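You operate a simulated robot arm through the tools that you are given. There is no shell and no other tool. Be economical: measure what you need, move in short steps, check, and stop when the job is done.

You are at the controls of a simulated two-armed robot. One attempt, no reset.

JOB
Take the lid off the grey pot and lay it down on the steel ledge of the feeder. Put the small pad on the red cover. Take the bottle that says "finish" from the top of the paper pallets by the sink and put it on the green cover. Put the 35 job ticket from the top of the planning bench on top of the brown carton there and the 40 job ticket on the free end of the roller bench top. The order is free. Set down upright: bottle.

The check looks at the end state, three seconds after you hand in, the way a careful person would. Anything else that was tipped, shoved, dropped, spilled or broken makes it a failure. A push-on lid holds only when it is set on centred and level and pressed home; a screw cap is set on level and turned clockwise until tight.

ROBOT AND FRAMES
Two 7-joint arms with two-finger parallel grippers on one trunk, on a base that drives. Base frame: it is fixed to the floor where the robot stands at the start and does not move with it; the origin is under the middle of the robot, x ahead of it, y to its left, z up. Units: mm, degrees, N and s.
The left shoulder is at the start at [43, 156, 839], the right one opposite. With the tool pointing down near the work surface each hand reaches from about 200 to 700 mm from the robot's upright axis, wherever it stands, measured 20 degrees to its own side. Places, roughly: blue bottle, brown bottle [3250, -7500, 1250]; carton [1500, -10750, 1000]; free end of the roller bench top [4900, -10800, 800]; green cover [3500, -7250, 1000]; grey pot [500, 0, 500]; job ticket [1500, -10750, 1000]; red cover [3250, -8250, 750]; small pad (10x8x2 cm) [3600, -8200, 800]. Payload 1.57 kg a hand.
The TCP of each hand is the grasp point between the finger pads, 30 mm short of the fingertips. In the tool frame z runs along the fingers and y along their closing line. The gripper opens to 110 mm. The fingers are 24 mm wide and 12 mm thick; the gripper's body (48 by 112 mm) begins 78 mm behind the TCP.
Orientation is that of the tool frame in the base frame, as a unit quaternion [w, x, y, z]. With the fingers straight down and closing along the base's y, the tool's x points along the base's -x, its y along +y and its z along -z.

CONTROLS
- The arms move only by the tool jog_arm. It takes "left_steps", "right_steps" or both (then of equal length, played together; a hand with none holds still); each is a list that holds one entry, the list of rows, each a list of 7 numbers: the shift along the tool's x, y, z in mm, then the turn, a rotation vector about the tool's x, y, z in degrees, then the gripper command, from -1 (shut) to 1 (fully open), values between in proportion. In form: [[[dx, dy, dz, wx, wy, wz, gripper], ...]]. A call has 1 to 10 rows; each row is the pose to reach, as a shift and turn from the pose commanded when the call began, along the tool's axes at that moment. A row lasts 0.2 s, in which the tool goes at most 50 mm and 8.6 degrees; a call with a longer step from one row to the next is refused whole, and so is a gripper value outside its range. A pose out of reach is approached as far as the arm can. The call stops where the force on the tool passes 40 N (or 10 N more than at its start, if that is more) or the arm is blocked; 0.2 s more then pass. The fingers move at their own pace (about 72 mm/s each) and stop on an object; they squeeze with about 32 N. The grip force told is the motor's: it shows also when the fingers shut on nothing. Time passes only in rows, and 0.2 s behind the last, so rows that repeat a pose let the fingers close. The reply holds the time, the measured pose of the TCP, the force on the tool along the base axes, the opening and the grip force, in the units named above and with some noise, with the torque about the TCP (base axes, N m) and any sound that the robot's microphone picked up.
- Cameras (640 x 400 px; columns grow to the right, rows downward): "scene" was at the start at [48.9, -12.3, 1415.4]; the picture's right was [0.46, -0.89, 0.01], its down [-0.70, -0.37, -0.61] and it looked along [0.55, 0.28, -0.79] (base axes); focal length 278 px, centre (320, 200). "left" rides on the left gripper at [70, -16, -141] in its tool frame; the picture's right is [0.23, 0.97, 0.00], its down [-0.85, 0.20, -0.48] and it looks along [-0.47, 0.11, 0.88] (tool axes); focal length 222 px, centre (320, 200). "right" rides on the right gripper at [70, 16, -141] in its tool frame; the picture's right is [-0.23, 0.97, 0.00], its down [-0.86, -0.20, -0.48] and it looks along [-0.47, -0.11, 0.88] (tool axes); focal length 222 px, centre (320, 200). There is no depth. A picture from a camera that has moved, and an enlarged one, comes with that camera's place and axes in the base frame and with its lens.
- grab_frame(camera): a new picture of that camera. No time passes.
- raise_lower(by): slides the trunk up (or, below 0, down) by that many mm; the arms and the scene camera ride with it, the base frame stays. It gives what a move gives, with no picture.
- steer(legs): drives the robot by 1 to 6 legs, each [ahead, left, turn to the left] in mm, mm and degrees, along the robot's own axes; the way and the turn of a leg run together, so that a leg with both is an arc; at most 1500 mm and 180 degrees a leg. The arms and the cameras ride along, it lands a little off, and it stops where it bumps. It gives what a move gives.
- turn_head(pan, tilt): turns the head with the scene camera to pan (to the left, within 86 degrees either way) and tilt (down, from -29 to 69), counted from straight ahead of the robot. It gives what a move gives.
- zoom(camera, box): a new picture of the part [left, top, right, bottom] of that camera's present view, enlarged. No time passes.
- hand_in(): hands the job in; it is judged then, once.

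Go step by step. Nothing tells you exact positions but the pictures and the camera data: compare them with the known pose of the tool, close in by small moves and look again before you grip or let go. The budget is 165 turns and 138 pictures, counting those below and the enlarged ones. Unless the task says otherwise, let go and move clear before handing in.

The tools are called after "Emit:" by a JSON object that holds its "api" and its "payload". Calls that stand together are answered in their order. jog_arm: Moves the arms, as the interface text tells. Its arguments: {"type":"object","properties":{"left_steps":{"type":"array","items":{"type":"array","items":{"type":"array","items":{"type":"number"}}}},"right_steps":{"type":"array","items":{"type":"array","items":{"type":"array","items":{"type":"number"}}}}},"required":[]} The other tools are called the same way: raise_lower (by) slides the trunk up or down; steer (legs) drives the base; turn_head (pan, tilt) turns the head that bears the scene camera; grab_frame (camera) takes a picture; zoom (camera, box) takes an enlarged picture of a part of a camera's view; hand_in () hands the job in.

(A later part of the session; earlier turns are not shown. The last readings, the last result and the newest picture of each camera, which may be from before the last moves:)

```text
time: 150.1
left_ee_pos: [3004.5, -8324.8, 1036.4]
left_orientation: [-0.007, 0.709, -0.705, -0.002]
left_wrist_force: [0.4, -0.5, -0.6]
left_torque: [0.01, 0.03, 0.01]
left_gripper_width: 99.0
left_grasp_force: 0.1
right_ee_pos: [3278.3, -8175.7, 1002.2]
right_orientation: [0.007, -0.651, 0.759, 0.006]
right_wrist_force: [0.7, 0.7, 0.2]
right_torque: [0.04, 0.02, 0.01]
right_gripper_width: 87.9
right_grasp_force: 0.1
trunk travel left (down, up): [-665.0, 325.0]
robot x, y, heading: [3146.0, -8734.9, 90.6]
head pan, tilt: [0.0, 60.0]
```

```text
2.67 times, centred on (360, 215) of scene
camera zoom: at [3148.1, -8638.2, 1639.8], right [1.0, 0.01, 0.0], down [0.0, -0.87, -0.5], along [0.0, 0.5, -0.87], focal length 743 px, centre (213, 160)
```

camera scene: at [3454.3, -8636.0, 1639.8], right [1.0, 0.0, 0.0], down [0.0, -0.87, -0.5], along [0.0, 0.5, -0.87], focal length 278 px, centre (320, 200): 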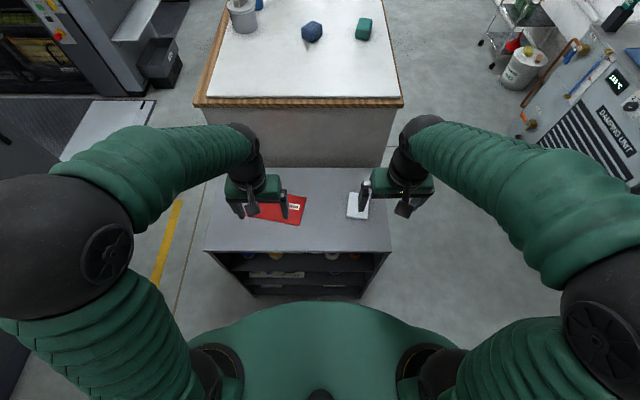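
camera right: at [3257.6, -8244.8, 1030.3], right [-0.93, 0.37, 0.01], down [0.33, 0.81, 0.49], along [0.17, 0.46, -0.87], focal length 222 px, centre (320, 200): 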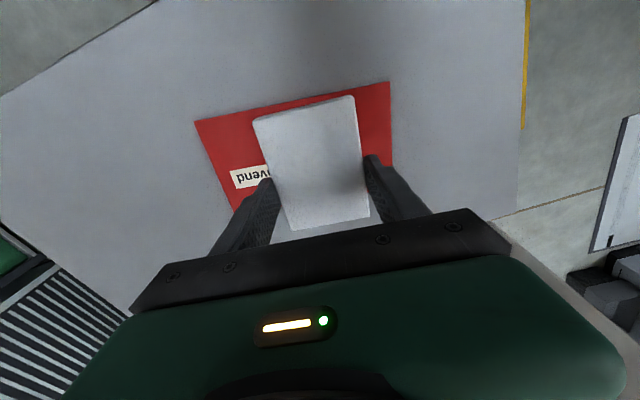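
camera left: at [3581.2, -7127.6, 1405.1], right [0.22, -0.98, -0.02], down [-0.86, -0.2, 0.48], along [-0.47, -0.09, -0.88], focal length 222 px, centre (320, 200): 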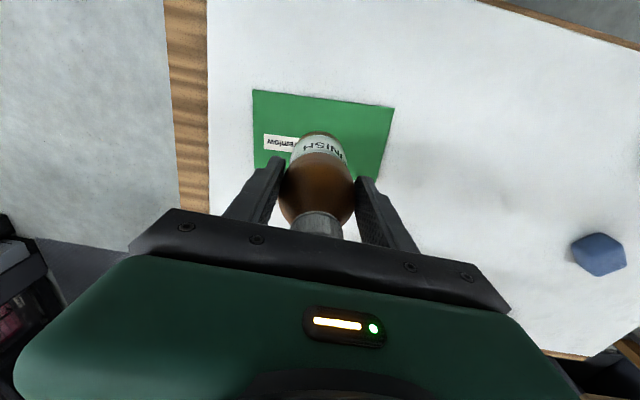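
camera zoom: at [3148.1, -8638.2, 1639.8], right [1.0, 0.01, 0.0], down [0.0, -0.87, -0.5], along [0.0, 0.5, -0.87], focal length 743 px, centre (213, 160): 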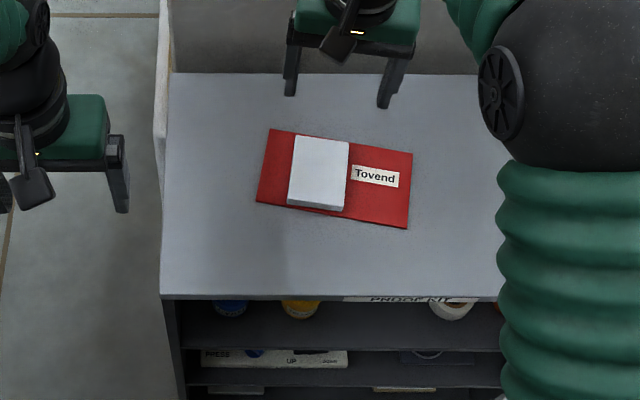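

The pad lies on the red cover. I back away, turn around to face the far wall benches and look.

Emit:
{"api": "steer", "payload": {"legs": [[-350, -150, 0], [0, 0, 179]]}}

Emit:
{"api": "turn_head", "payload": {"pan": -20, "tilt": 28}}

Emit:
{"api": "grab_frame", "payload": {"camera": "scene"}}

Emit:
{"api": "turn_head", "payload": {"pan": 40, "tilt": 28}}

Emit:
{"api": "grab_frame", "payload": {"camera": "scene"}}

```text
time: 159.8
left_ee_pos: [3436.0, -9505.3, 1036.6]
left_orientation: [0.002, 0.711, 0.703, -0.005]
left_wrist_force: [-0.7, -0.6, -0.2]
left_torque: [0.02, 0.03, 0.0]
left_gripper_width: 99.2
left_grasp_force: 0.1
right_ee_pos: [3160.9, -9651.9, 1001.1]
right_orientation: [0.005, 0.765, 0.644, -0.007]
right_wrist_force: [-0.7, 0.0, -0.2]
right_torque: [-0.03, 0.04, -0.06]
right_gripper_width: 88.0
right_grasp_force: 0.1
trunk travel left (down, up): [-665.0, 325.0]
robot x, y, heading: [3300.1, -9090.9, -90.5]
head pan, tilt: [0.0, 60.0]
```

```text
time: 160.8
left_ee_pos: [3437.0, -9504.0, 1037.7]
left_orientation: [0.003, 0.711, 0.703, -0.006]
left_wrist_force: [-0.1, 0.1, -0.2]
left_torque: [0.0, 0.01, 0.02]
left_gripper_width: 98.9
left_grasp_force: 0.1
right_ee_pos: [3162.5, -9650.0, 1002.5]
right_orientation: [0.006, 0.765, 0.644, -0.007]
right_wrist_force: [-0.2, 0.2, 0.0]
right_torque: [-0.04, -0.02, 0.02]
right_gripper_width: 87.9
right_grasp_force: 0.1
trunk travel left (down, up): [-665.0, 325.0]
robot x, y, heading: [3299.5, -9089.7, -90.4]
head pan, tilt: [-20.0, 28.0]
```

```text
77 pictures are left
camera scene: at [3268.1, -9208.1, 1684.9], right [-0.94, 0.35, 0.0], down [0.17, 0.44, -0.88], along [-0.31, -0.82, -0.47], focal length 278 px, centre (320, 200)
```

scene: 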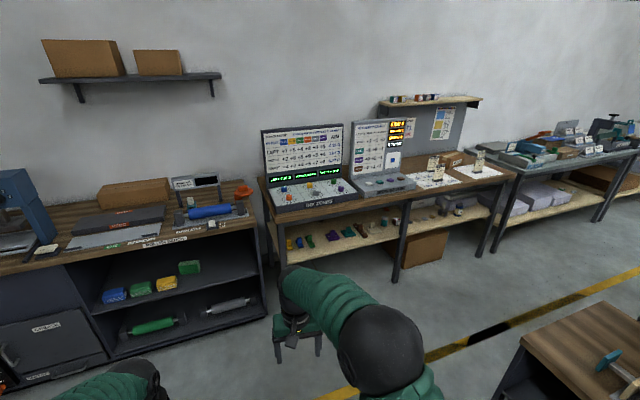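

```text
time: 162.1
left_ee_pos: [3435.9, -9504.5, 1037.1]
left_orientation: [0.002, 0.712, 0.702, -0.006]
left_wrist_force: [0.8, 0.4, 0.5]
left_torque: [0.01, 0.03, 0.01]
left_gripper_width: 99.1
left_grasp_force: 0.0
right_ee_pos: [3160.7, -9650.4, 1003.3]
right_orientation: [0.006, 0.765, 0.644, -0.007]
right_wrist_force: [0.3, -0.1, 0.0]
right_torque: [0.02, 0.03, -0.04]
right_gripper_width: 87.8
right_grasp_force: 0.1
trunk travel left (down, up): [-665.0, 325.0]
robot x, y, heading: [3298.5, -9089.8, -90.6]
head pan, tilt: [40.0, 28.0]
```

```text
76 pictures are left
camera scene: at [3358.1, -9193.5, 1685.0], right [-0.77, -0.63, 0.0], down [-0.3, 0.37, -0.88], along [0.56, -0.68, -0.47], focal length 278 px, centre (320, 200)
```

scene: 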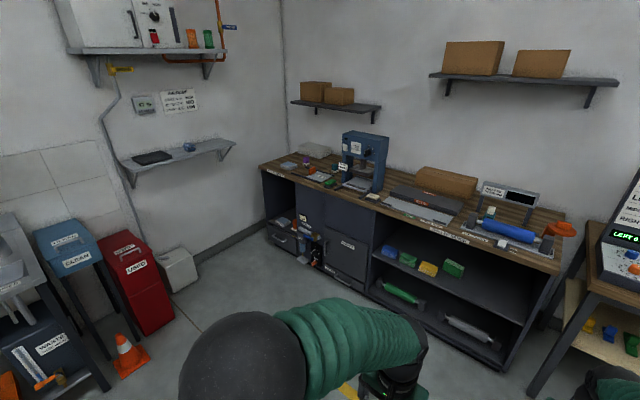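

Emit:
{"api": "turn_head", "payload": {"pan": -30, "tilt": 28}}

Emit:
{"api": "zoom", "payload": {"camera": "scene", "box": [300, 100, 460, 200]}}

```text
time: 163.5
left_ee_pos: [3436.1, -9503.5, 1037.5]
left_orientation: [0.003, 0.712, 0.702, -0.005]
left_wrist_force: [0.4, 0.9, -0.1]
left_torque: [0.01, 0.0, -0.03]
left_gripper_width: 99.3
left_grasp_force: 0.0
right_ee_pos: [3160.7, -9650.3, 1002.8]
right_orientation: [0.006, 0.764, 0.645, -0.008]
right_wrist_force: [0.1, 0.3, -0.1]
right_torque: [0.0, 0.02, -0.01]
right_gripper_width: 88.1
right_grasp_force: 0.2
trunk travel left (down, up): [-665.0, 325.0]
robot x, y, heading: [3299.6, -9087.7, -90.4]
head pan, tilt: [-30.0, 28.0]
```

```text
4.00 times, centred on (380, 150) of scene
camera zoom: at [3253.7, -9201.4, 1685.0], right [-0.86, 0.51, 0.0], down [0.24, 0.41, -0.88], along [-0.45, -0.76, -0.47], focal length 1114 px, centre (80, 400)
```

zoom: 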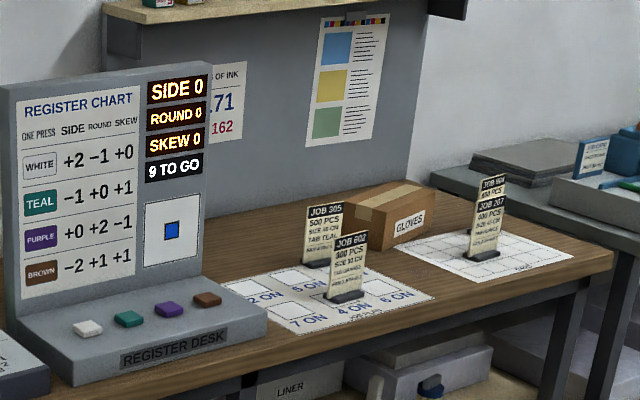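

Tickets stand on the planning bench near x≈1800. I raise the trunk, turn to face -x, and drive along between the benches and the small cabinet.

Emit:
{"api": "raise_lower", "payload": {"by": 180}}

Emit:
{"api": "steer", "payload": {"legs": [[0, 0, -89.6], [0, 850, 0]]}}

Emit:
{"api": "turn_head", "payload": {"pan": 15, "tilt": 40}}

Emit:
{"api": "grab_frame", "payload": {"camera": "scene"}}

```text
time: 165.5
left_ee_pos: [3436.3, -9505.6, 1217.9]
left_orientation: [0.003, 0.711, 0.703, -0.006]
left_wrist_force: [-0.3, 0.0, 0.1]
left_torque: [-0.01, -0.01, -0.05]
left_gripper_width: 98.9
left_grasp_force: 0.0
right_ee_pos: [3159.6, -9649.2, 1182.8]
right_orientation: [0.006, 0.765, 0.644, -0.007]
right_wrist_force: [0.1, 0.1, -0.3]
right_torque: [-0.05, 0.0, 0.0]
right_gripper_width: 88.0
right_grasp_force: 0.1
trunk travel left (down, up): [-845.0, 145.0]
robot x, y, heading: [3302.1, -9090.1, -90.6]
head pan, tilt: [-30.0, 28.0]
```

```text
time: 173.8
left_ee_pos: [2881.2, -10075.7, 1217.1]
left_orientation: [-0.001, 1.0, -0.002, -0.006]
left_wrist_force: [0.3, 0.3, 0.1]
left_torque: [0.0, 0.0, 0.0]
left_gripper_width: 99.0
left_grasp_force: 0.0
right_ee_pos: [2734.4, -9801.5, 1181.7]
right_orientation: [0.0, 0.997, -0.082, -0.008]
right_wrist_force: [0.7, -0.3, 0.6]
right_torque: [0.0, -0.04, 0.02]
right_gripper_width: 87.9
right_grasp_force: 0.0
trunk travel left (down, up): [-845.0, 145.0]
robot x, y, heading: [3295.2, -9934.8, 179.9]
head pan, tilt: [-30.0, 28.0]
```

```text
time: 174.9
left_ee_pos: [2883.5, -10077.8, 1217.2]
left_orientation: [-0.002, 1.0, -0.002, -0.007]
left_wrist_force: [0.9, -0.6, -0.7]
left_torque: [-0.03, 0.02, 0.02]
left_gripper_width: 99.0
left_grasp_force: 0.0
right_ee_pos: [2734.9, -9803.9, 1182.7]
right_orientation: [-0.001, 0.997, -0.081, -0.009]
right_wrist_force: [-0.1, 1.4, -0.9]
right_torque: [0.01, 0.01, -0.01]
right_gripper_width: 87.8
right_grasp_force: 0.0
trunk travel left (down, up): [-845.0, 145.0]
robot x, y, heading: [3292.4, -9940.0, 179.9]
head pan, tilt: [15.0, 40.0]
```

```text
74 pictures are left
camera scene: at [3180.0, -9958.9, 1846.5], right [-0.26, 0.97, 0.0], down [0.62, 0.16, -0.76], along [-0.74, -0.2, -0.64], focal length 278 px, centre (320, 200)
```

scene: 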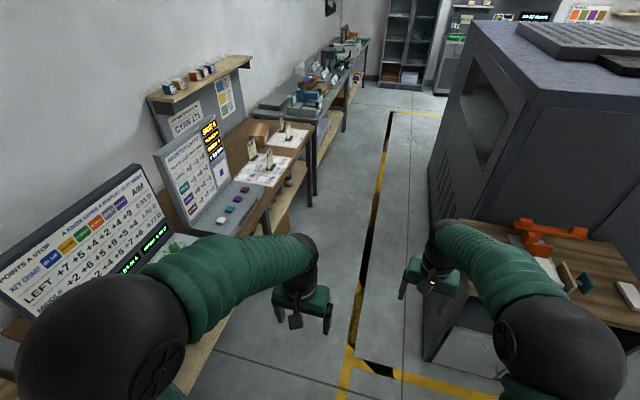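

Way is clear. I drive ahead, then turn left to face the planning bench.

Emit:
{"api": "steer", "payload": {"legs": [[600, 50, 0], [1000, 0, 0], [0, 0, 90]]}}

Emit:
{"api": "turn_head", "payload": {"pan": 0, "tilt": 45}}

Emit:
{"api": "grab_frame", "payload": {"camera": "scene"}}

```text
time: 187.0
left_ee_pos: [1849.4, -10404.0, 1217.5]
left_orientation: [0.003, 0.692, 0.722, -0.005]
left_wrist_force: [0.0, -0.6, -0.2]
left_torque: [-0.03, 0.0, 0.0]
left_gripper_width: 99.3
left_grasp_force: 0.1
right_ee_pos: [1583.0, -10564.3, 1183.5]
right_orientation: [0.006, 0.747, 0.665, -0.008]
right_wrist_force: [0.2, -0.3, 0.2]
right_torque: [0.03, -0.02, -0.01]
right_gripper_width: 88.0
right_grasp_force: 0.0
trunk travel left (down, up): [-845.0, 145.0]
robot x, y, heading: [1693.7, -10001.7, -87.8]
head pan, tilt: [15.0, 40.0]
```

```text
time: 187.8
left_ee_pos: [1849.8, -10402.5, 1218.6]
left_orientation: [0.004, 0.692, 0.722, -0.006]
left_wrist_force: [0.2, -0.4, 0.4]
left_torque: [0.01, 0.02, -0.01]
left_gripper_width: 99.2
left_grasp_force: 0.1
right_ee_pos: [1582.0, -10563.2, 1183.8]
right_orientation: [0.007, 0.747, 0.665, -0.008]
right_wrist_force: [-0.9, -0.6, -0.4]
right_torque: [0.01, 0.01, 0.0]
right_gripper_width: 87.9
right_grasp_force: 0.0
trunk travel left (down, up): [-845.0, 145.0]
robot x, y, heading: [1691.6, -9999.9, -87.4]
head pan, tilt: [0.0, 45.0]
```

```text
73 pictures are left
camera scene: at [1696.9, -10113.0, 1839.2], right [-1.0, -0.04, 0.0], down [-0.03, 0.71, -0.71], along [0.03, -0.7, -0.71], focal length 278 px, centre (320, 200)
```

scene: 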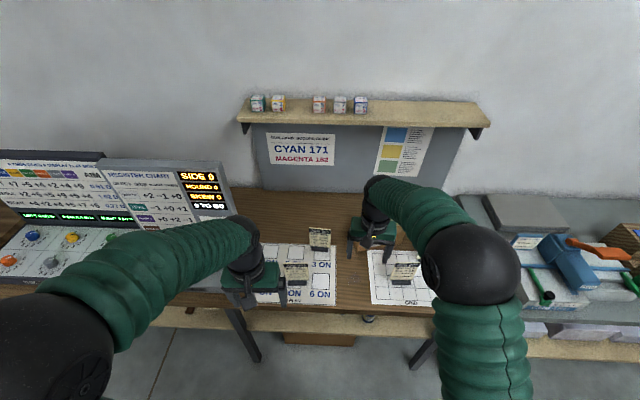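

Emit:
{"api": "zoom", "payload": {"camera": "scene", "box": [210, 210, 330, 310]}}

Emit:
{"api": "zoom", "payload": {"camera": "scene", "box": [330, 210, 450, 310]}}

```text
4.00 times, centred on (270, 260) of scene
camera zoom: at [1696.9, -10113.0, 1839.2], right [-1.0, -0.04, 0.0], down [-0.03, 0.71, -0.71], along [0.03, -0.7, -0.71], focal length 1114 px, centre (520, -40)
```

zoom: 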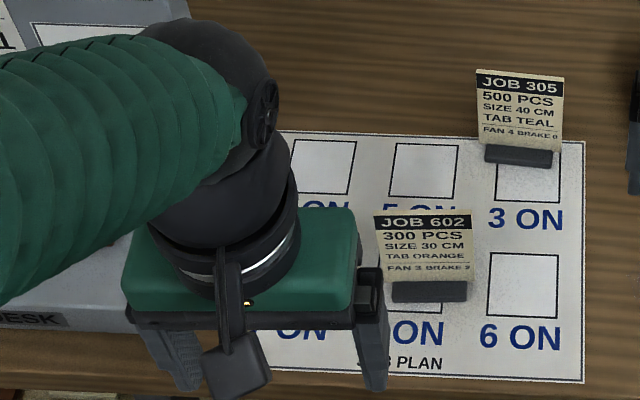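

```text
4.00 times, centred on (390, 260) of scene
camera zoom: at [1696.9, -10113.0, 1839.2], right [-1.0, -0.04, 0.0], down [-0.03, 0.71, -0.71], along [0.03, -0.7, -0.71], focal length 1114 px, centre (40, -40)
```

zoom: 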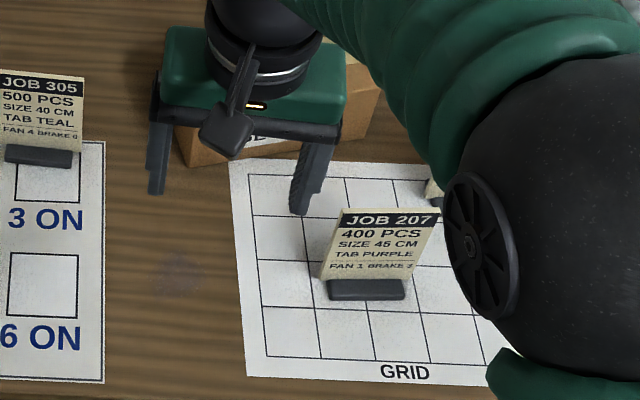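

JOB 305 is the 40 cm ticket; 602 is 30, 207 is 45. The fourth ticket is hidden, so I pull the right hand back and look.

Emit:
{"api": "jog_arm", "payload": {"right_steps": [[[45, 0, 0, 0, 0, 0, 0.6], [90, 0, 0, 0, 0, 0, 0.6], [135, 0, 0, 0, 0, 0, 0.6], [180, 0, 0, 0, 0, 0, 0.6], [220, 0, 0, 0, 0, 0, 0.6]]], "left_steps": [[[30, 0, 0, 0, 0, 0, 0.8], [60, 0, 0, 0, 0, 0, 0.8], [60, 0, 0, 0, 0, 0, 0.8], [60, 0, 0, 0, 0, 0, 0.8], [60, 0, 0, 0, 0, 0, 0.8]]]}}

Emit:
{"api": "grab_frame", "payload": {"camera": "scene"}}

Emit:
{"api": "zoom", "payload": {"camera": "scene", "box": [290, 190, 450, 310]}}

```text
time: 189.0
left_ee_pos: [1844.4, -10339.0, 1219.3]
left_orientation: [0.005, 0.692, 0.721, -0.007]
left_wrist_force: [0.8, 0.8, 0.1]
left_torque: [-0.03, -0.02, 0.0]
left_gripper_width: 99.0
left_grasp_force: 0.1
right_ee_pos: [1606.6, -10339.3, 1182.3]
right_orientation: [0.007, 0.747, 0.665, -0.01]
right_wrist_force: [0.7, 1.1, 0.6]
right_torque: [-0.04, 0.01, 0.03]
right_gripper_width: 87.9
right_grasp_force: 0.1
trunk travel left (down, up): [-845.0, 145.0]
robot x, y, heading: [1691.0, -9999.9, -87.6]
head pan, tilt: [0.0, 45.0]
```

```text
70 pictures are left
camera scene: at [1696.5, -10105.6, 1839.7], right [-1.0, -0.04, 0.0], down [-0.03, 0.71, -0.71], along [0.03, -0.71, -0.71], focal length 278 px, centre (320, 200)
```

scene: 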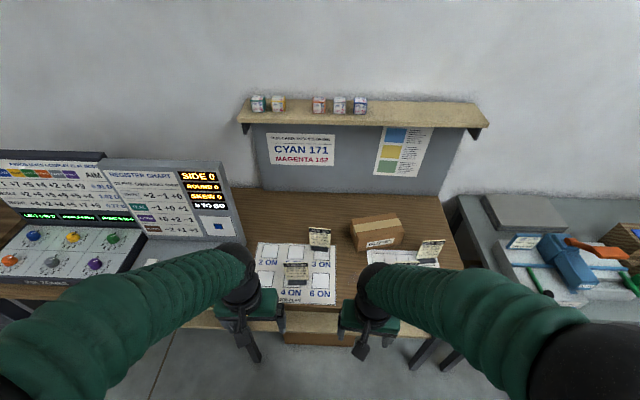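

```text
3.33 times, centred on (370, 250) of scene
camera zoom: at [1696.5, -10105.6, 1839.7], right [-1.0, -0.04, 0.0], down [-0.03, 0.71, -0.71], along [0.03, -0.71, -0.71], focal length 928 px, centre (153, 33)
```

zoom: 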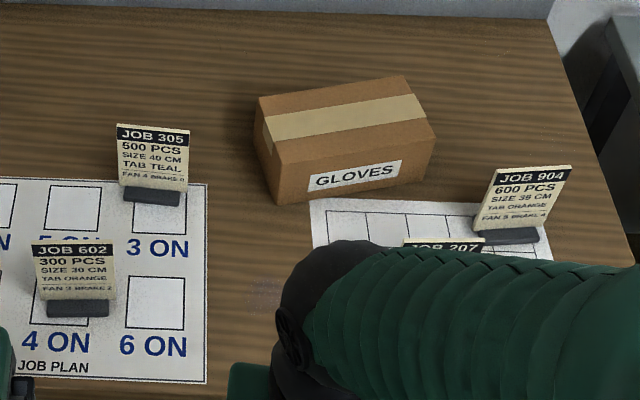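

Emit:
{"api": "zoom", "payload": {"camera": "scene", "box": [405, 225, 453, 260]}}

Emit:
{"api": "zoom", "payload": {"camera": "scene", "box": [300, 215, 348, 250]}}

```text
11.43 times, centred on (429, 242) of scene
camera zoom: at [1696.5, -10105.6, 1839.7], right [-1.0, -0.04, 0.0], down [-0.03, 0.71, -0.71], along [0.03, -0.71, -0.71], focal length 3183 px, centre (-926, -286)
```

zoom: 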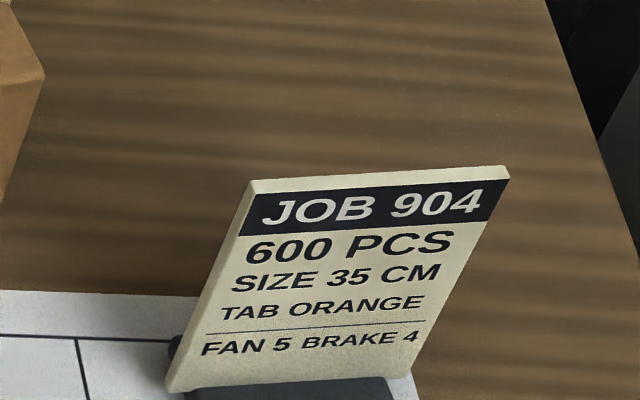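

```text
11.43 times, centred on (324, 232) of scene
camera zoom: at [1696.5, -10105.6, 1839.7], right [-1.0, -0.04, 0.0], down [-0.03, 0.71, -0.71], along [0.03, -0.71, -0.71], focal length 3183 px, centre (274, -171)
```

zoom: 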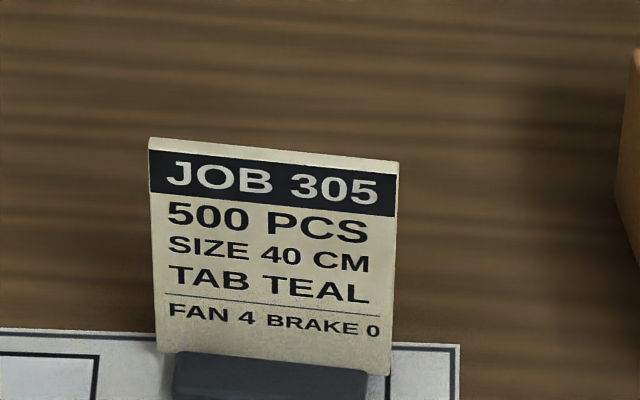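

35 cm = JOB 904 (to the carton), 40 cm = JOB 305 (to the roller bench). I move right and close to the bench in front of JOB 904.

Emit:
{"api": "steer", "payload": {"legs": [[125, -212, -2.4]]}}

Emit:
{"api": "jog_arm", "payload": {"right_steps": [[[0, 0, 0, 0, 0, 8, 0.3], [0, 0, 0, 0, 0, 16, 0.3], [0, 0, 0, 0, 0, 24, 0.3], [0, 0, 0, 0, 0, 32, 0.3], [0, 0, 0, 0, 0, 40, 0.3], [0, 0, 0, 0, 0, 48, 0.3], [0, 0, 0, 0, 0, 56, 0.3], [0, 0, 0, 0, 0, 64, 0.3], [0, 0, 0, 0, 0, 70, 0.3]]]}}

Emit:
{"api": "grab_frame", "payload": {"camera": "scene"}}

Emit:
{"api": "grab_frame", "payload": {"camera": "right"}}

```text
time: 190.8
left_ee_pos: [1622.2, -10477.0, 1219.1]
left_orientation: [0.002, 0.707, 0.707, -0.008]
left_wrist_force: [-0.5, 0.1, -0.1]
left_torque: [-0.01, -0.01, 0.03]
left_gripper_width: 98.7
left_grasp_force: 0.1
right_ee_pos: [1385.9, -10466.8, 1180.8]
right_orientation: [0.007, 0.761, 0.648, -0.009]
right_wrist_force: [-0.4, -0.2, 0.3]
right_torque: [-0.01, -0.03, 0.01]
right_gripper_width: 88.1
right_grasp_force: 0.1
trunk travel left (down, up): [-845.0, 145.0]
robot x, y, heading: [1479.3, -10126.8, -89.9]
head pan, tilt: [0.0, 45.0]
```

```text
time: 192.8
left_ee_pos: [1619.0, -10479.6, 1218.1]
left_orientation: [0.003, 0.707, 0.707, -0.006]
left_wrist_force: [0.9, 0.3, -0.2]
left_torque: [-0.01, 0.04, 0.0]
left_gripper_width: 98.9
left_grasp_force: 0.1
right_ee_pos: [1382.7, -10469.0, 1181.2]
right_orientation: [0.01, 0.995, 0.095, -0.003]
right_wrist_force: [0.6, -0.5, 0.2]
right_torque: [0.0, 0.0, 0.02]
right_gripper_width: 71.9
right_grasp_force: 0.0
trunk travel left (down, up): [-845.0, 145.0]
robot x, y, heading: [1481.0, -10127.8, -90.2]
head pan, tilt: [0.0, 45.0]
```

```text
66 pictures are left
camera scene: at [1481.8, -10240.3, 1839.3], right [-1.0, 0.0, 0.0], down [0.0, 0.71, -0.71], along [0.0, -0.71, -0.71], focal length 278 px, centre (320, 200)
```

scene: 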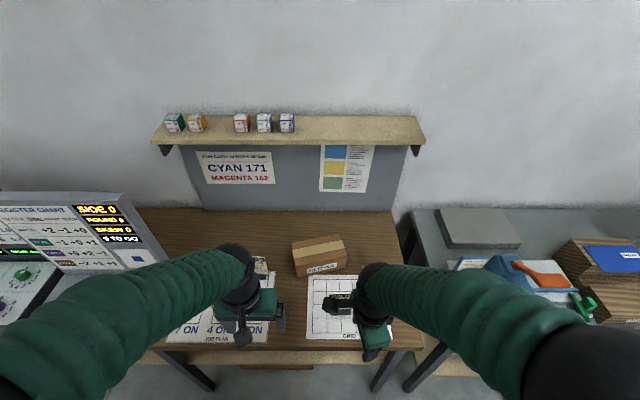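

```text
65 pictures are left
camera right: at [1455.1, -10469.5, 1321.6], right [-0.04, -1.0, 0.02], down [-0.88, 0.05, 0.48], along [-0.48, 0.0, -0.88], focal length 222 px, centre (320, 200)
```

right: 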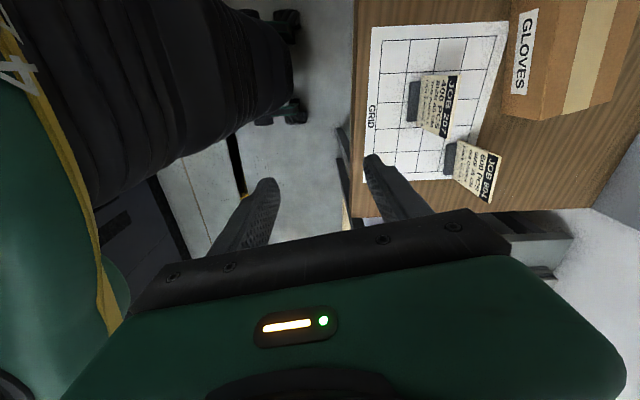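

I bring the right hand above JOB 904, still high, and look.

Emit:
{"api": "jog_arm", "payload": {"right_steps": [[[-18, 36, 5, 0, 0, 0, 0.3], [-36, 72, 10, 0, 0, 0, 0.3], [-54, 108, 20, 0, 0, 0, 0.3], [-72, 144, 30, 0, 0, 0, 0.3], [-90, 180, 40, 0, 0, 0, 0.3], [-110, 215, 50, 0, 0, 0, 0.3]]]}}

Emit:
{"api": "grab_frame", "payload": {"camera": "right"}}

Emit:
{"api": "grab_frame", "payload": {"camera": "scene"}}

```text
time: 194.2
left_ee_pos: [1619.1, -10479.9, 1217.7]
left_orientation: [0.003, 0.707, 0.707, -0.006]
left_wrist_force: [-0.2, -0.3, 0.3]
left_torque: [0.04, -0.04, 0.0]
left_gripper_width: 99.3
left_grasp_force: 0.0
right_ee_pos: [1313.9, -10705.1, 1134.0]
right_orientation: [0.008, 0.995, 0.095, -0.003]
right_wrist_force: [-0.2, -1.2, -0.6]
right_torque: [0.04, 0.01, 0.0]
right_gripper_width: 71.6
right_grasp_force: 0.0
trunk travel left (down, up): [-845.0, 145.0]
robot x, y, heading: [1482.7, -10128.4, -90.0]
head pan, tilt: [0.0, 45.0]
```

```text
64 pictures are left
camera right: at [1385.8, -10705.4, 1275.5], right [-0.04, -1.0, 0.02], down [-0.88, 0.04, 0.48], along [-0.48, 0.0, -0.88], focal length 222 px, centre (320, 200)
```

right: 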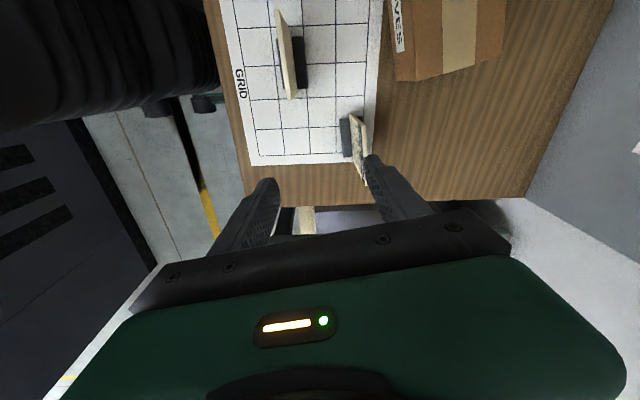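

```text
63 pictures are left
camera scene: at [1479.7, -10245.2, 1839.0], right [-1.0, 0.0, 0.0], down [0.0, 0.71, -0.7], along [0.0, -0.7, -0.71], focal length 278 px, centre (320, 200)
```

scene: 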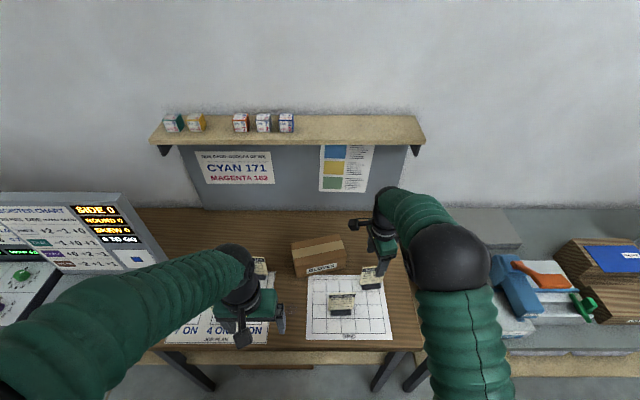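

Emit:
{"api": "zoom", "payload": {"camera": "right", "box": [280, 80, 440, 220]}}

Emit:
{"api": "zoom", "payload": {"camera": "scene", "box": [300, 200, 440, 310]}}

```text
2.86 times, centred on (360, 150) of right
camera zoom: at [1385.8, -10705.4, 1275.5], right [-0.04, -1.0, 0.02], down [-0.88, 0.04, 0.48], along [-0.48, 0.0, -0.88], focal length 635 px, centre (206, 343)
```

zoom: 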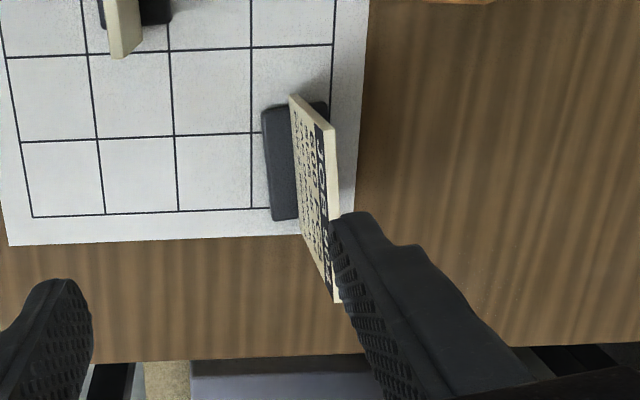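

```text
3.64 times, centred on (370, 255) of scene
camera zoom: at [1479.7, -10245.2, 1839.0], right [-1.0, 0.0, 0.0], down [0.0, 0.71, -0.7], along [0.0, -0.7, -0.71], focal length 1013 px, centre (138, 0)
```

zoom: 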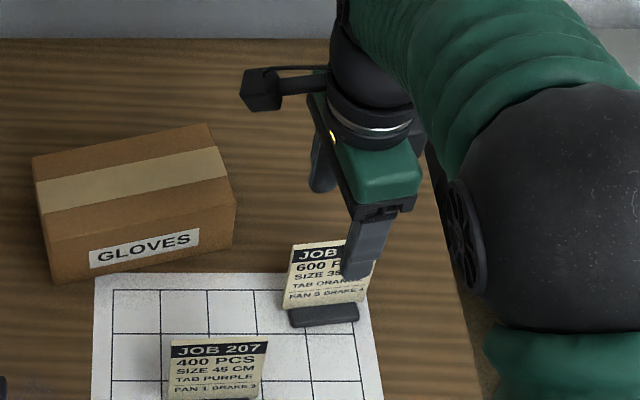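

JOB 904's card top is about (1284, -10776, 958), bench about 850. I move over it and stop just above to check.

Emit:
{"api": "jog_arm", "payload": {"right_steps": [[[-22, 32, 10, 0, 0, 2, 0.3], [-43, 64, 40, 0, 0, 3.5, 0.3], [-43, 64, 85, 0, 0, 3.5, 0.3], [-43, 64, 125, 0, 0, 3.5, 0.3]]]}}

Emit:
{"api": "zoom", "payload": {"camera": "right", "box": [220, 80, 420, 220]}}

Emit:
{"api": "zoom", "payload": {"camera": "scene", "box": [300, 200, 440, 310]}}

```text
time: 195.2
left_ee_pos: [1618.2, -10477.1, 1217.4]
left_orientation: [0.004, 0.708, 0.706, -0.007]
left_wrist_force: [1.1, -1.2, 0.1]
left_torque: [-0.01, 0.02, -0.01]
left_gripper_width: 99.1
left_grasp_force: 0.0
right_ee_pos: [1284.2, -10772.3, 1012.6]
right_orientation: [0.011, 0.998, 0.065, -0.002]
right_wrist_force: [0.8, 0.1, 0.6]
right_torque: [-0.05, 0.02, -0.01]
right_gripper_width: 71.3
right_grasp_force: 0.0
trunk travel left (down, up): [-845.0, 145.0]
robot x, y, heading: [1478.0, -10130.0, -89.8]
head pan, tilt: [0.0, 45.0]
```

```text
2.86 times, centred on (320, 150) of right
camera zoom: at [1357.0, -10777.7, 1153.6], right [-0.1, -0.99, 0.02], down [-0.87, 0.1, 0.48], along [-0.48, 0.03, -0.88], focal length 635 px, centre (320, 343)
```

zoom: 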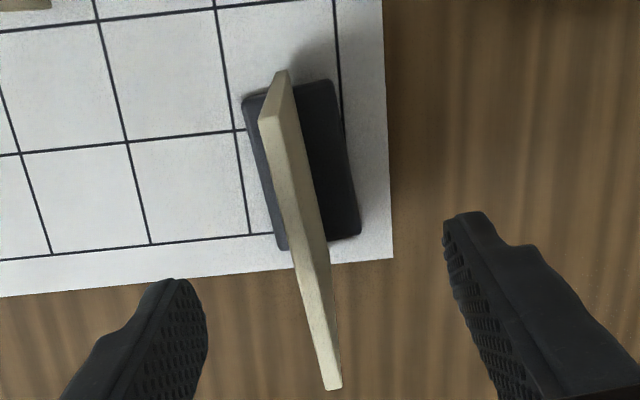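

```text
3.64 times, centred on (370, 255) of scene
camera zoom: at [1480.3, -10241.1, 1839.4], right [-1.0, 0.0, 0.0], down [0.0, 0.71, -0.71], along [0.0, -0.71, -0.71], focal length 1013 px, centre (138, 0)
```

zoom: 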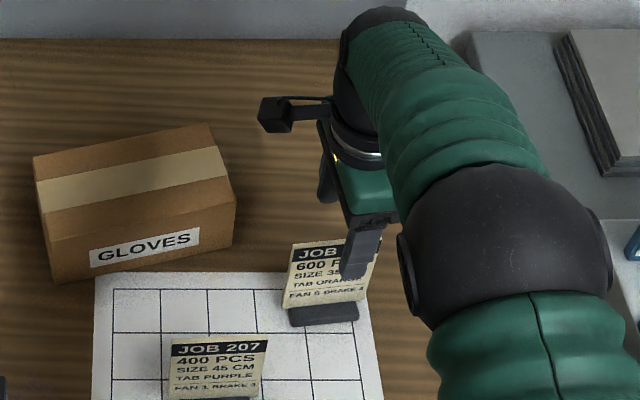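

Well aligned. I go down and close on the card.

Emit:
{"api": "jog_arm", "payload": {"right_steps": [[[-2, -2, 40, 0, 0, 1, 0.3], [-2, -2, 75, 0, 0, 1, 0.2], [-2, -2, 94, 0, 0, 1, 0], [-2, -2, 94, 0, 0, 1, -0.6], [-2, -2, 94, 0, 0, 1, -1], [-2, -2, 94, 0, 0, 1, -1], [-2, -2, 94, 0, 0, 1, -1]]]}}

Emit:
{"api": "zoom", "payload": {"camera": "scene", "box": [300, 200, 440, 310]}}

Emit:
{"api": "zoom", "payload": {"camera": "right", "box": [220, 80, 420, 220]}}

```text
time: 196.8
left_ee_pos: [1618.3, -10478.1, 1219.5]
left_orientation: [0.003, 0.707, 0.707, -0.007]
left_wrist_force: [0.3, 0.9, 0.9]
left_torque: [-0.03, 0.0, 0.02]
left_gripper_width: 99.0
left_grasp_force: 0.1
right_ee_pos: [1281.1, -10776.8, 918.5]
right_orientation: [0.01, 0.998, 0.056, -0.002]
right_wrist_force: [0.0, 0.6, 0.0]
right_torque: [0.01, -0.01, 0.0]
right_gripper_width: 5.7
right_grasp_force: 25.8
trunk travel left (down, up): [-845.0, 145.0]
robot x, y, heading: [1482.5, -10127.3, -90.3]
head pan, tilt: [0.0, 45.0]
```

```text
3.64 times, centred on (370, 255) of scene
camera zoom: at [1480.3, -10242.6, 1839.2], right [-1.0, 0.0, 0.0], down [0.0, 0.71, -0.71], along [0.0, -0.71, -0.71], focal length 1013 px, centre (138, 0)
```

zoom: 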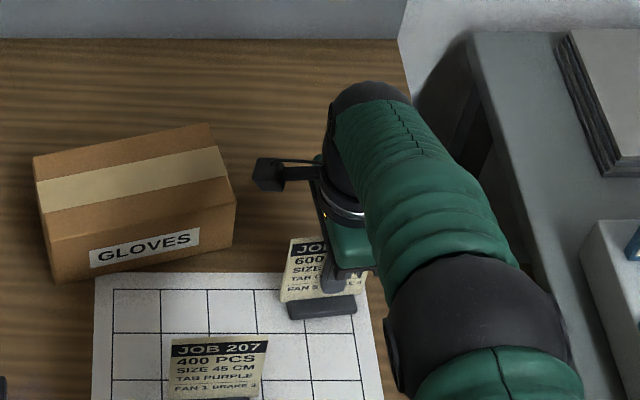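

```text
2.86 times, centred on (320, 150) of right
camera zoom: at [1353.4, -10782.9, 1060.0], right [-0.12, -0.99, 0.02], down [-0.87, 0.11, 0.48], along [-0.48, 0.04, -0.88], focal length 635 px, centre (320, 343)
```

zoom: 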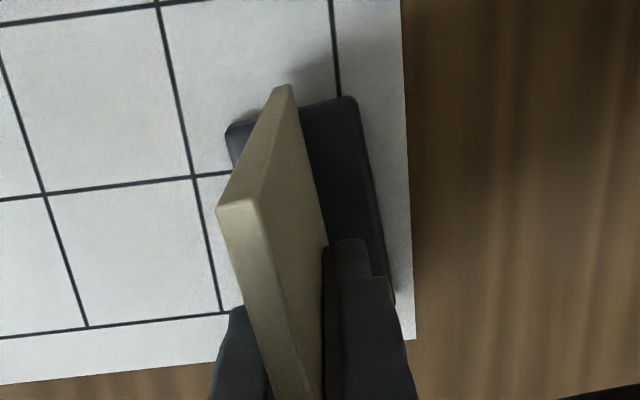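

Held. I lift it clear and shift the base left and slightly ahead toward the carton.

Emit:
{"api": "jog_arm", "payload": {"right_steps": [[[0, 0, -15, 0, 0, 0, -1], [0, 0, -50, 0, 0, 0, -1], [0, 0, -90, 0, 0, 0, -1], [0, 0, -130, 0, 0, 0, -1]]]}}

Emit:
{"api": "zoom", "payload": {"camera": "scene", "box": [280, 180, 440, 310]}}

```text
time: 197.8
left_ee_pos: [1619.7, -10477.8, 1219.4]
left_orientation: [0.004, 0.707, 0.707, -0.007]
left_wrist_force: [-0.1, 0.4, 0.5]
left_torque: [-0.03, 0.02, -0.02]
left_gripper_width: 98.8
left_grasp_force: 0.1
right_ee_pos: [1281.0, -10774.5, 1048.5]
right_orientation: [0.01, 0.998, 0.056, -0.002]
right_wrist_force: [-0.2, 0.4, -0.6]
right_torque: [-0.01, 0.01, 0.02]
right_gripper_width: 5.7
right_grasp_force: 25.3
trunk travel left (down, up): [-845.0, 145.0]
robot x, y, heading: [1483.2, -10122.2, -90.1]
head pan, tilt: [0.0, 45.0]
```

```text
3.08 times, centred on (360, 245) of scene
camera zoom: at [1480.7, -10241.5, 1839.2], right [-1.0, 0.0, 0.0], down [0.0, 0.71, -0.71], along [0.0, -0.71, -0.71], focal length 857 px, centre (197, 62)
```

zoom: 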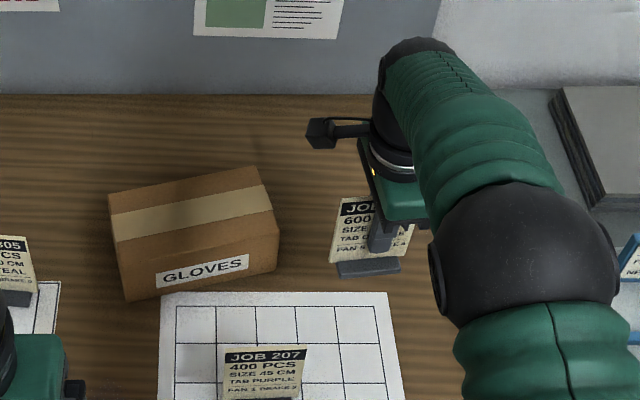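

Emit:
{"api": "steer", "payload": {"legs": [[28, 160, 0]]}}

Emit:
{"api": "zoom", "payload": {"camera": "right", "box": [180, 40, 500, 240]}}

Emit:
{"api": "grab_frame", "payload": {"camera": "scene"}}

```text
time: 199.2
left_ee_pos: [1750.8, -10505.6, 1221.1]
left_orientation: [0.009, 0.709, 0.705, -0.001]
left_wrist_force: [-1.0, -0.6, 0.3]
left_torque: [0.02, -0.06, -0.01]
left_gripper_width: 98.9
left_grasp_force: 0.2
right_ee_pos: [1414.6, -10801.0, 1044.6]
right_orientation: [0.01, 0.998, 0.054, 0.007]
right_wrist_force: [-1.4, 0.5, -1.3]
right_torque: [0.01, -0.18, 0.01]
right_gripper_width: 5.9
right_grasp_force: 26.0
trunk travel left (down, up): [-845.0, 145.0]
robot x, y, heading: [1633.2, -10152.3, -90.2]
head pan, tilt: [0.0, 45.0]
```

```text
2.00 times, centred on (340, 140) of right
camera zoom: at [1483.3, -10807.9, 1187.3], right [-0.12, -0.99, 0.02], down [-0.88, 0.12, 0.46], along [-0.46, 0.04, -0.89], focal length 444 px, centre (280, 320)
```

zoom: 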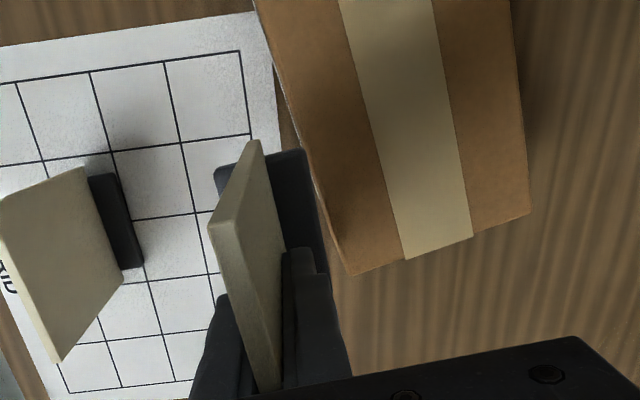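

```text
54 pictures are left
camera scene: at [1596.5, -10269.3, 1838.8], right [-1.0, 0.0, -0.02], down [0.02, 0.71, -0.71], along [0.01, -0.71, -0.71], focal length 278 px, centre (320, 200)
```

scene: 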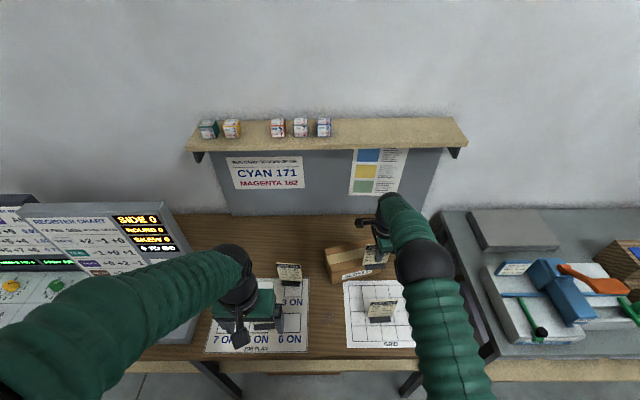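

Carton top centre is about (1482, -10884). I reach out over it with the ticket and turn it 8° to align.

Emit:
{"api": "jog_arm", "payload": {"right_steps": [[[0, 0, 0, 0, 0, 0, -1], [19, 26, 0, 0, 0, -3, -1], [38, 52, 0, 0, 0, -6, -1], [57, 78, 0, 0, 0, -8, -1], [57, 78, 0, 0, 0, -8, -1]]]}}

Emit:
{"api": "zoom", "payload": {"camera": "right", "box": [180, 40, 500, 240]}}

Emit:
{"api": "zoom", "payload": {"camera": "scene", "box": [280, 180, 440, 310]}}

```text
time: 200.4
left_ee_pos: [1789.2, -10504.3, 1218.0]
left_orientation: [0.0, 0.708, 0.706, -0.013]
left_wrist_force: [0.7, 0.1, -0.5]
left_torque: [-0.02, 0.01, 0.02]
left_gripper_width: 99.1
left_grasp_force: 0.1
right_ee_pos: [1512.3, -10836.7, 1053.4]
right_orientation: [0.009, 0.992, 0.123, -0.01]
right_wrist_force: [0.4, -0.6, -1.0]
right_torque: [0.02, 0.02, 0.02]
right_gripper_width: 5.8
right_grasp_force: 26.0
right hand out of reach, approached as far as the arm can: row 3, 4, 5
trunk travel left (down, up): [-845.0, 145.0]
robot x, y, heading: [1635.4, -10154.6, -89.9]
head pan, tilt: [0.0, 45.0]
```

```text
2.00 times, centred on (340, 140) of right
camera zoom: at [1587.2, -10833.8, 1193.9], right [0.02, -1.0, 0.02], down [-0.87, -0.01, 0.49], along [-0.49, -0.03, -0.87], focal length 444 px, centre (280, 320)
```

zoom: 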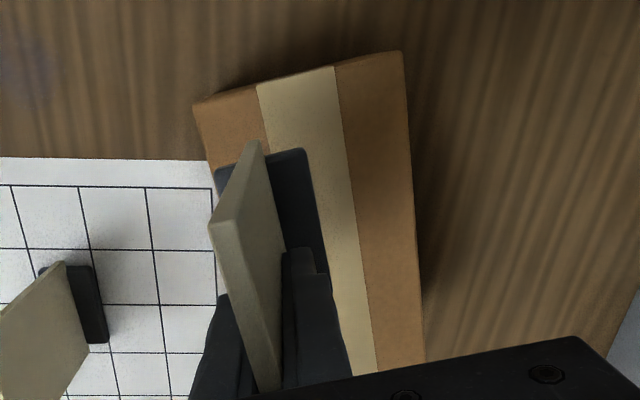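

```text
3.08 times, centred on (360, 245) of scene
camera zoom: at [1654.6, -10268.4, 1839.2], right [-1.0, 0.0, 0.01], down [-0.01, 0.71, -0.71], along [-0.01, -0.71, -0.71], focal length 857 px, centre (197, 62)
```

zoom: 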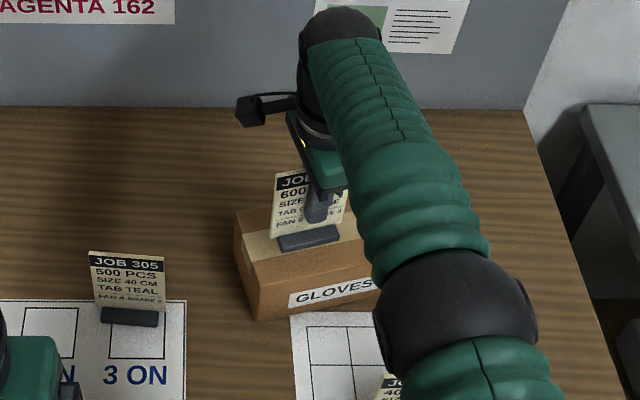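

The arm is at its limit 19 mm behind the carton's front edge. The base still has room under the bench edge, so I creep 38 mm ahead and 30 mm right.

Emit:
{"api": "steer", "payload": {"legs": [[38, -28, 0]]}}

Emit:
{"api": "jog_arm", "payload": {"right_steps": [[[0, 0, 0, 0, 0, 0, -1], [0, 0, 10, 0, 0, 0, -1], [0, 0, 20, 0, 0, 0, -1], [0, 0, 30, 0, 0, 0, -1]]]}}

Emit:
{"api": "zoom", "payload": {"camera": "right", "box": [180, 40, 500, 240]}}

Emit:
{"api": "zoom", "payload": {"camera": "scene", "box": [280, 180, 440, 310]}}

```text
time: 201.3
left_ee_pos: [1764.1, -10533.6, 1220.2]
left_orientation: [0.002, 0.707, 0.707, -0.016]
left_wrist_force: [0.9, 0.2, 0.8]
left_torque: [-0.06, 0.04, 0.02]
left_gripper_width: 98.9
left_grasp_force: 0.0
right_ee_pos: [1488.9, -10868.2, 1058.8]
right_orientation: [0.013, 0.992, 0.125, -0.012]
right_wrist_force: [0.8, 0.8, 0.2]
right_torque: [-0.07, 0.09, 0.01]
right_gripper_width: 5.6
right_grasp_force: 25.9
trunk travel left (down, up): [-845.0, 145.0]
robot x, y, heading: [1609.2, -10194.5, -90.0]
head pan, tilt: [0.0, 45.0]
```

```text
time: 202.3
left_ee_pos: [1768.3, -10542.7, 1215.6]
left_orientation: [-0.002, 0.707, 0.707, -0.014]
left_wrist_force: [0.2, -0.2, 0.4]
left_torque: [0.03, 0.1, -0.02]
left_gripper_width: 99.0
left_grasp_force: 0.1
right_ee_pos: [1492.8, -10877.4, 1025.7]
right_orientation: [0.009, 0.992, 0.126, -0.011]
right_wrist_force: [2.1, -0.5, 0.2]
right_torque: [0.0, 0.1, -0.02]
right_gripper_width: 5.6
right_grasp_force: 25.7
trunk travel left (down, up): [-845.0, 145.0]
robot x, y, heading: [1611.7, -10195.0, -90.2]
head pan, tilt: [0.0, 45.0]
```

```text
2.00 times, centred on (340, 140) of right
camera zoom: at [1566.6, -10873.6, 1164.4], right [0.02, -1.0, 0.02], down [-0.87, -0.01, 0.5], along [-0.5, -0.03, -0.87], focal length 444 px, centre (280, 320)
```

zoom: 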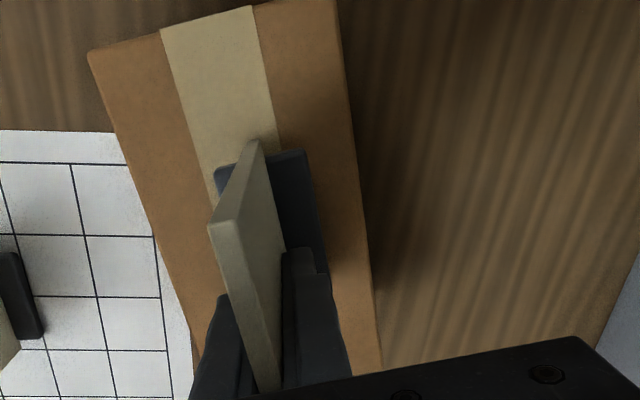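

```text
3.08 times, centred on (360, 245) of scene
camera zoom: at [1627.6, -10311.4, 1838.9], right [-1.0, 0.0, 0.01], down [-0.01, 0.71, -0.7], along [-0.01, -0.7, -0.71], focal length 857 px, centre (197, 62)
```

zoom: 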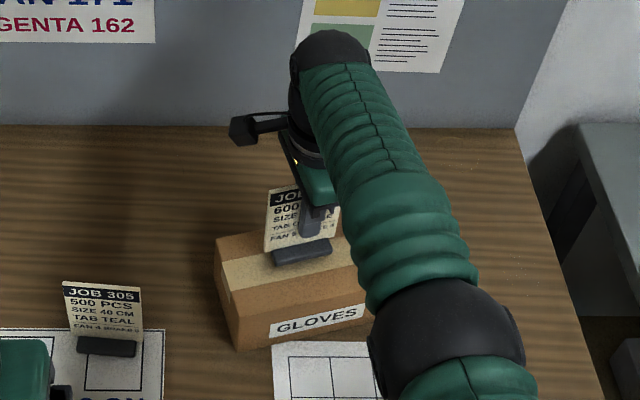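

Now it is over the middle of the carton top. Lower slowly until it touches.

Emit:
{"api": "jog_arm", "payload": {"right_steps": [[[0, 0, 15, 0, 0, 0, -1], [0, 0, 30, 0, 0, 0, -1], [0, 0, 36, 0, 0, 0, -1], [0, 0, 39, 0, 0, 0, -1], [0, 0, 42, 0, 0, 0, -1], [0, 0, 44, 0, 0, 0, -1], [0, 0, 46, 0, 0, 0, -1]]]}}

Emit:
{"api": "zoom", "payload": {"camera": "scene", "box": [280, 180, 440, 310]}}

```text
time: 204.1
left_ee_pos: [1754.9, -10538.4, 1218.9]
left_orientation: [0.003, 0.707, 0.707, -0.012]
left_wrist_force: [-0.1, -0.2, 0.0]
left_torque: [0.01, -0.03, 0.0]
left_gripper_width: 99.0
left_grasp_force: 0.1
right_ee_pos: [1480.7, -10868.5, 989.3]
right_orientation: [0.016, 0.992, 0.125, -0.005]
right_wrist_force: [3.8, 7.6, 24.4]
right_torque: [0.83, 0.38, -0.23]
right_gripper_width: 5.8
right_grasp_force: 25.9
right hand out of reach, approached as far as the arm can: row 1, 2, 3, 4, 5, 6, 7
trunk travel left (down, up): [-845.0, 145.0]
robot x, y, heading: [1608.0, -10194.5, -90.1]
head pan, tilt: [0.0, 45.0]
stopped in row 7 (right hand): the force on the tool passed its limit at 41 N (the readings are from after the stop); the commanded pose is now the measured one
```

```text
3.08 times, centred on (360, 245) of scene
camera zoom: at [1609.1, -10302.8, 1839.4], right [-1.0, 0.0, 0.0], down [0.0, 0.71, -0.71], along [0.0, -0.71, -0.71], focal length 857 px, centre (197, 62)
```

zoom: 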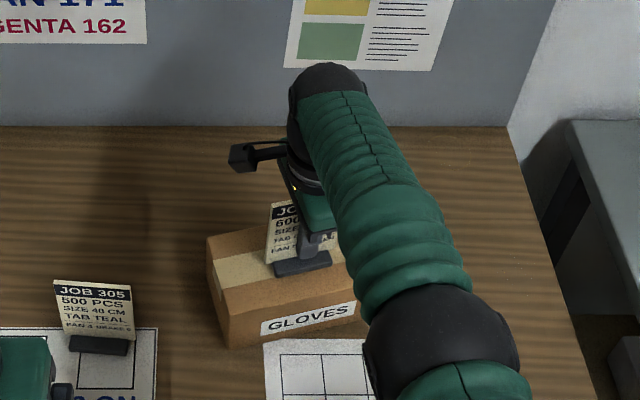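

It rests on the carton. I ease off 1 mm, open, and lift away.

Emit:
{"api": "jog_arm", "payload": {"right_steps": [[[0, 0, -1, 0, 0, 0, -0.9], [0, 0, -1, 0, 0, 0, -0.6], [0, 0, -1, 0, 0, 0, -0.2], [0, 0, -1, 0, 0, 0, 0.1], [0, 0, -1, 0, 0, 0, 0.1], [0, 0, -25, 0, 0, 0, 0.1], [0, 0, -65, 0, 0, 0, 0.1], [0, 0, -105, 0, 0, 0, 0.1], [20, -20, -145, 0, 0, 0, 0.1]]]}}

Emit:
{"api": "zoom", "payload": {"camera": "scene", "box": [280, 180, 440, 310]}}

```text
time: 206.1
left_ee_pos: [1756.0, -10539.5, 1218.5]
left_orientation: [0.003, 0.707, 0.707, -0.011]
left_wrist_force: [-0.1, -0.3, -0.1]
left_torque: [-0.01, 0.02, -0.05]
left_gripper_width: 99.0
left_grasp_force: 0.1
right_ee_pos: [1496.1, -10836.9, 1129.0]
right_orientation: [0.014, 0.992, 0.126, -0.006]
right_wrist_force: [0.9, 0.5, -0.2]
right_torque: [-0.01, 0.03, 0.01]
right_gripper_width: 60.5
right_grasp_force: 0.0
trunk travel left (down, up): [-845.0, 145.0]
robot x, y, heading: [1605.3, -10194.6, -90.2]
head pan, tilt: [0.0, 45.0]
```

```text
3.08 times, centred on (360, 245) of scene
camera zoom: at [1610.0, -10306.4, 1839.2], right [-1.0, 0.0, 0.0], down [0.0, 0.71, -0.71], along [0.0, -0.71, -0.71], focal length 857 px, centre (197, 62)
```

zoom: 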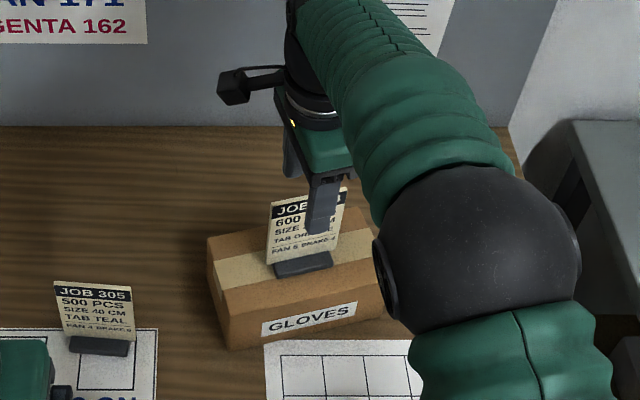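

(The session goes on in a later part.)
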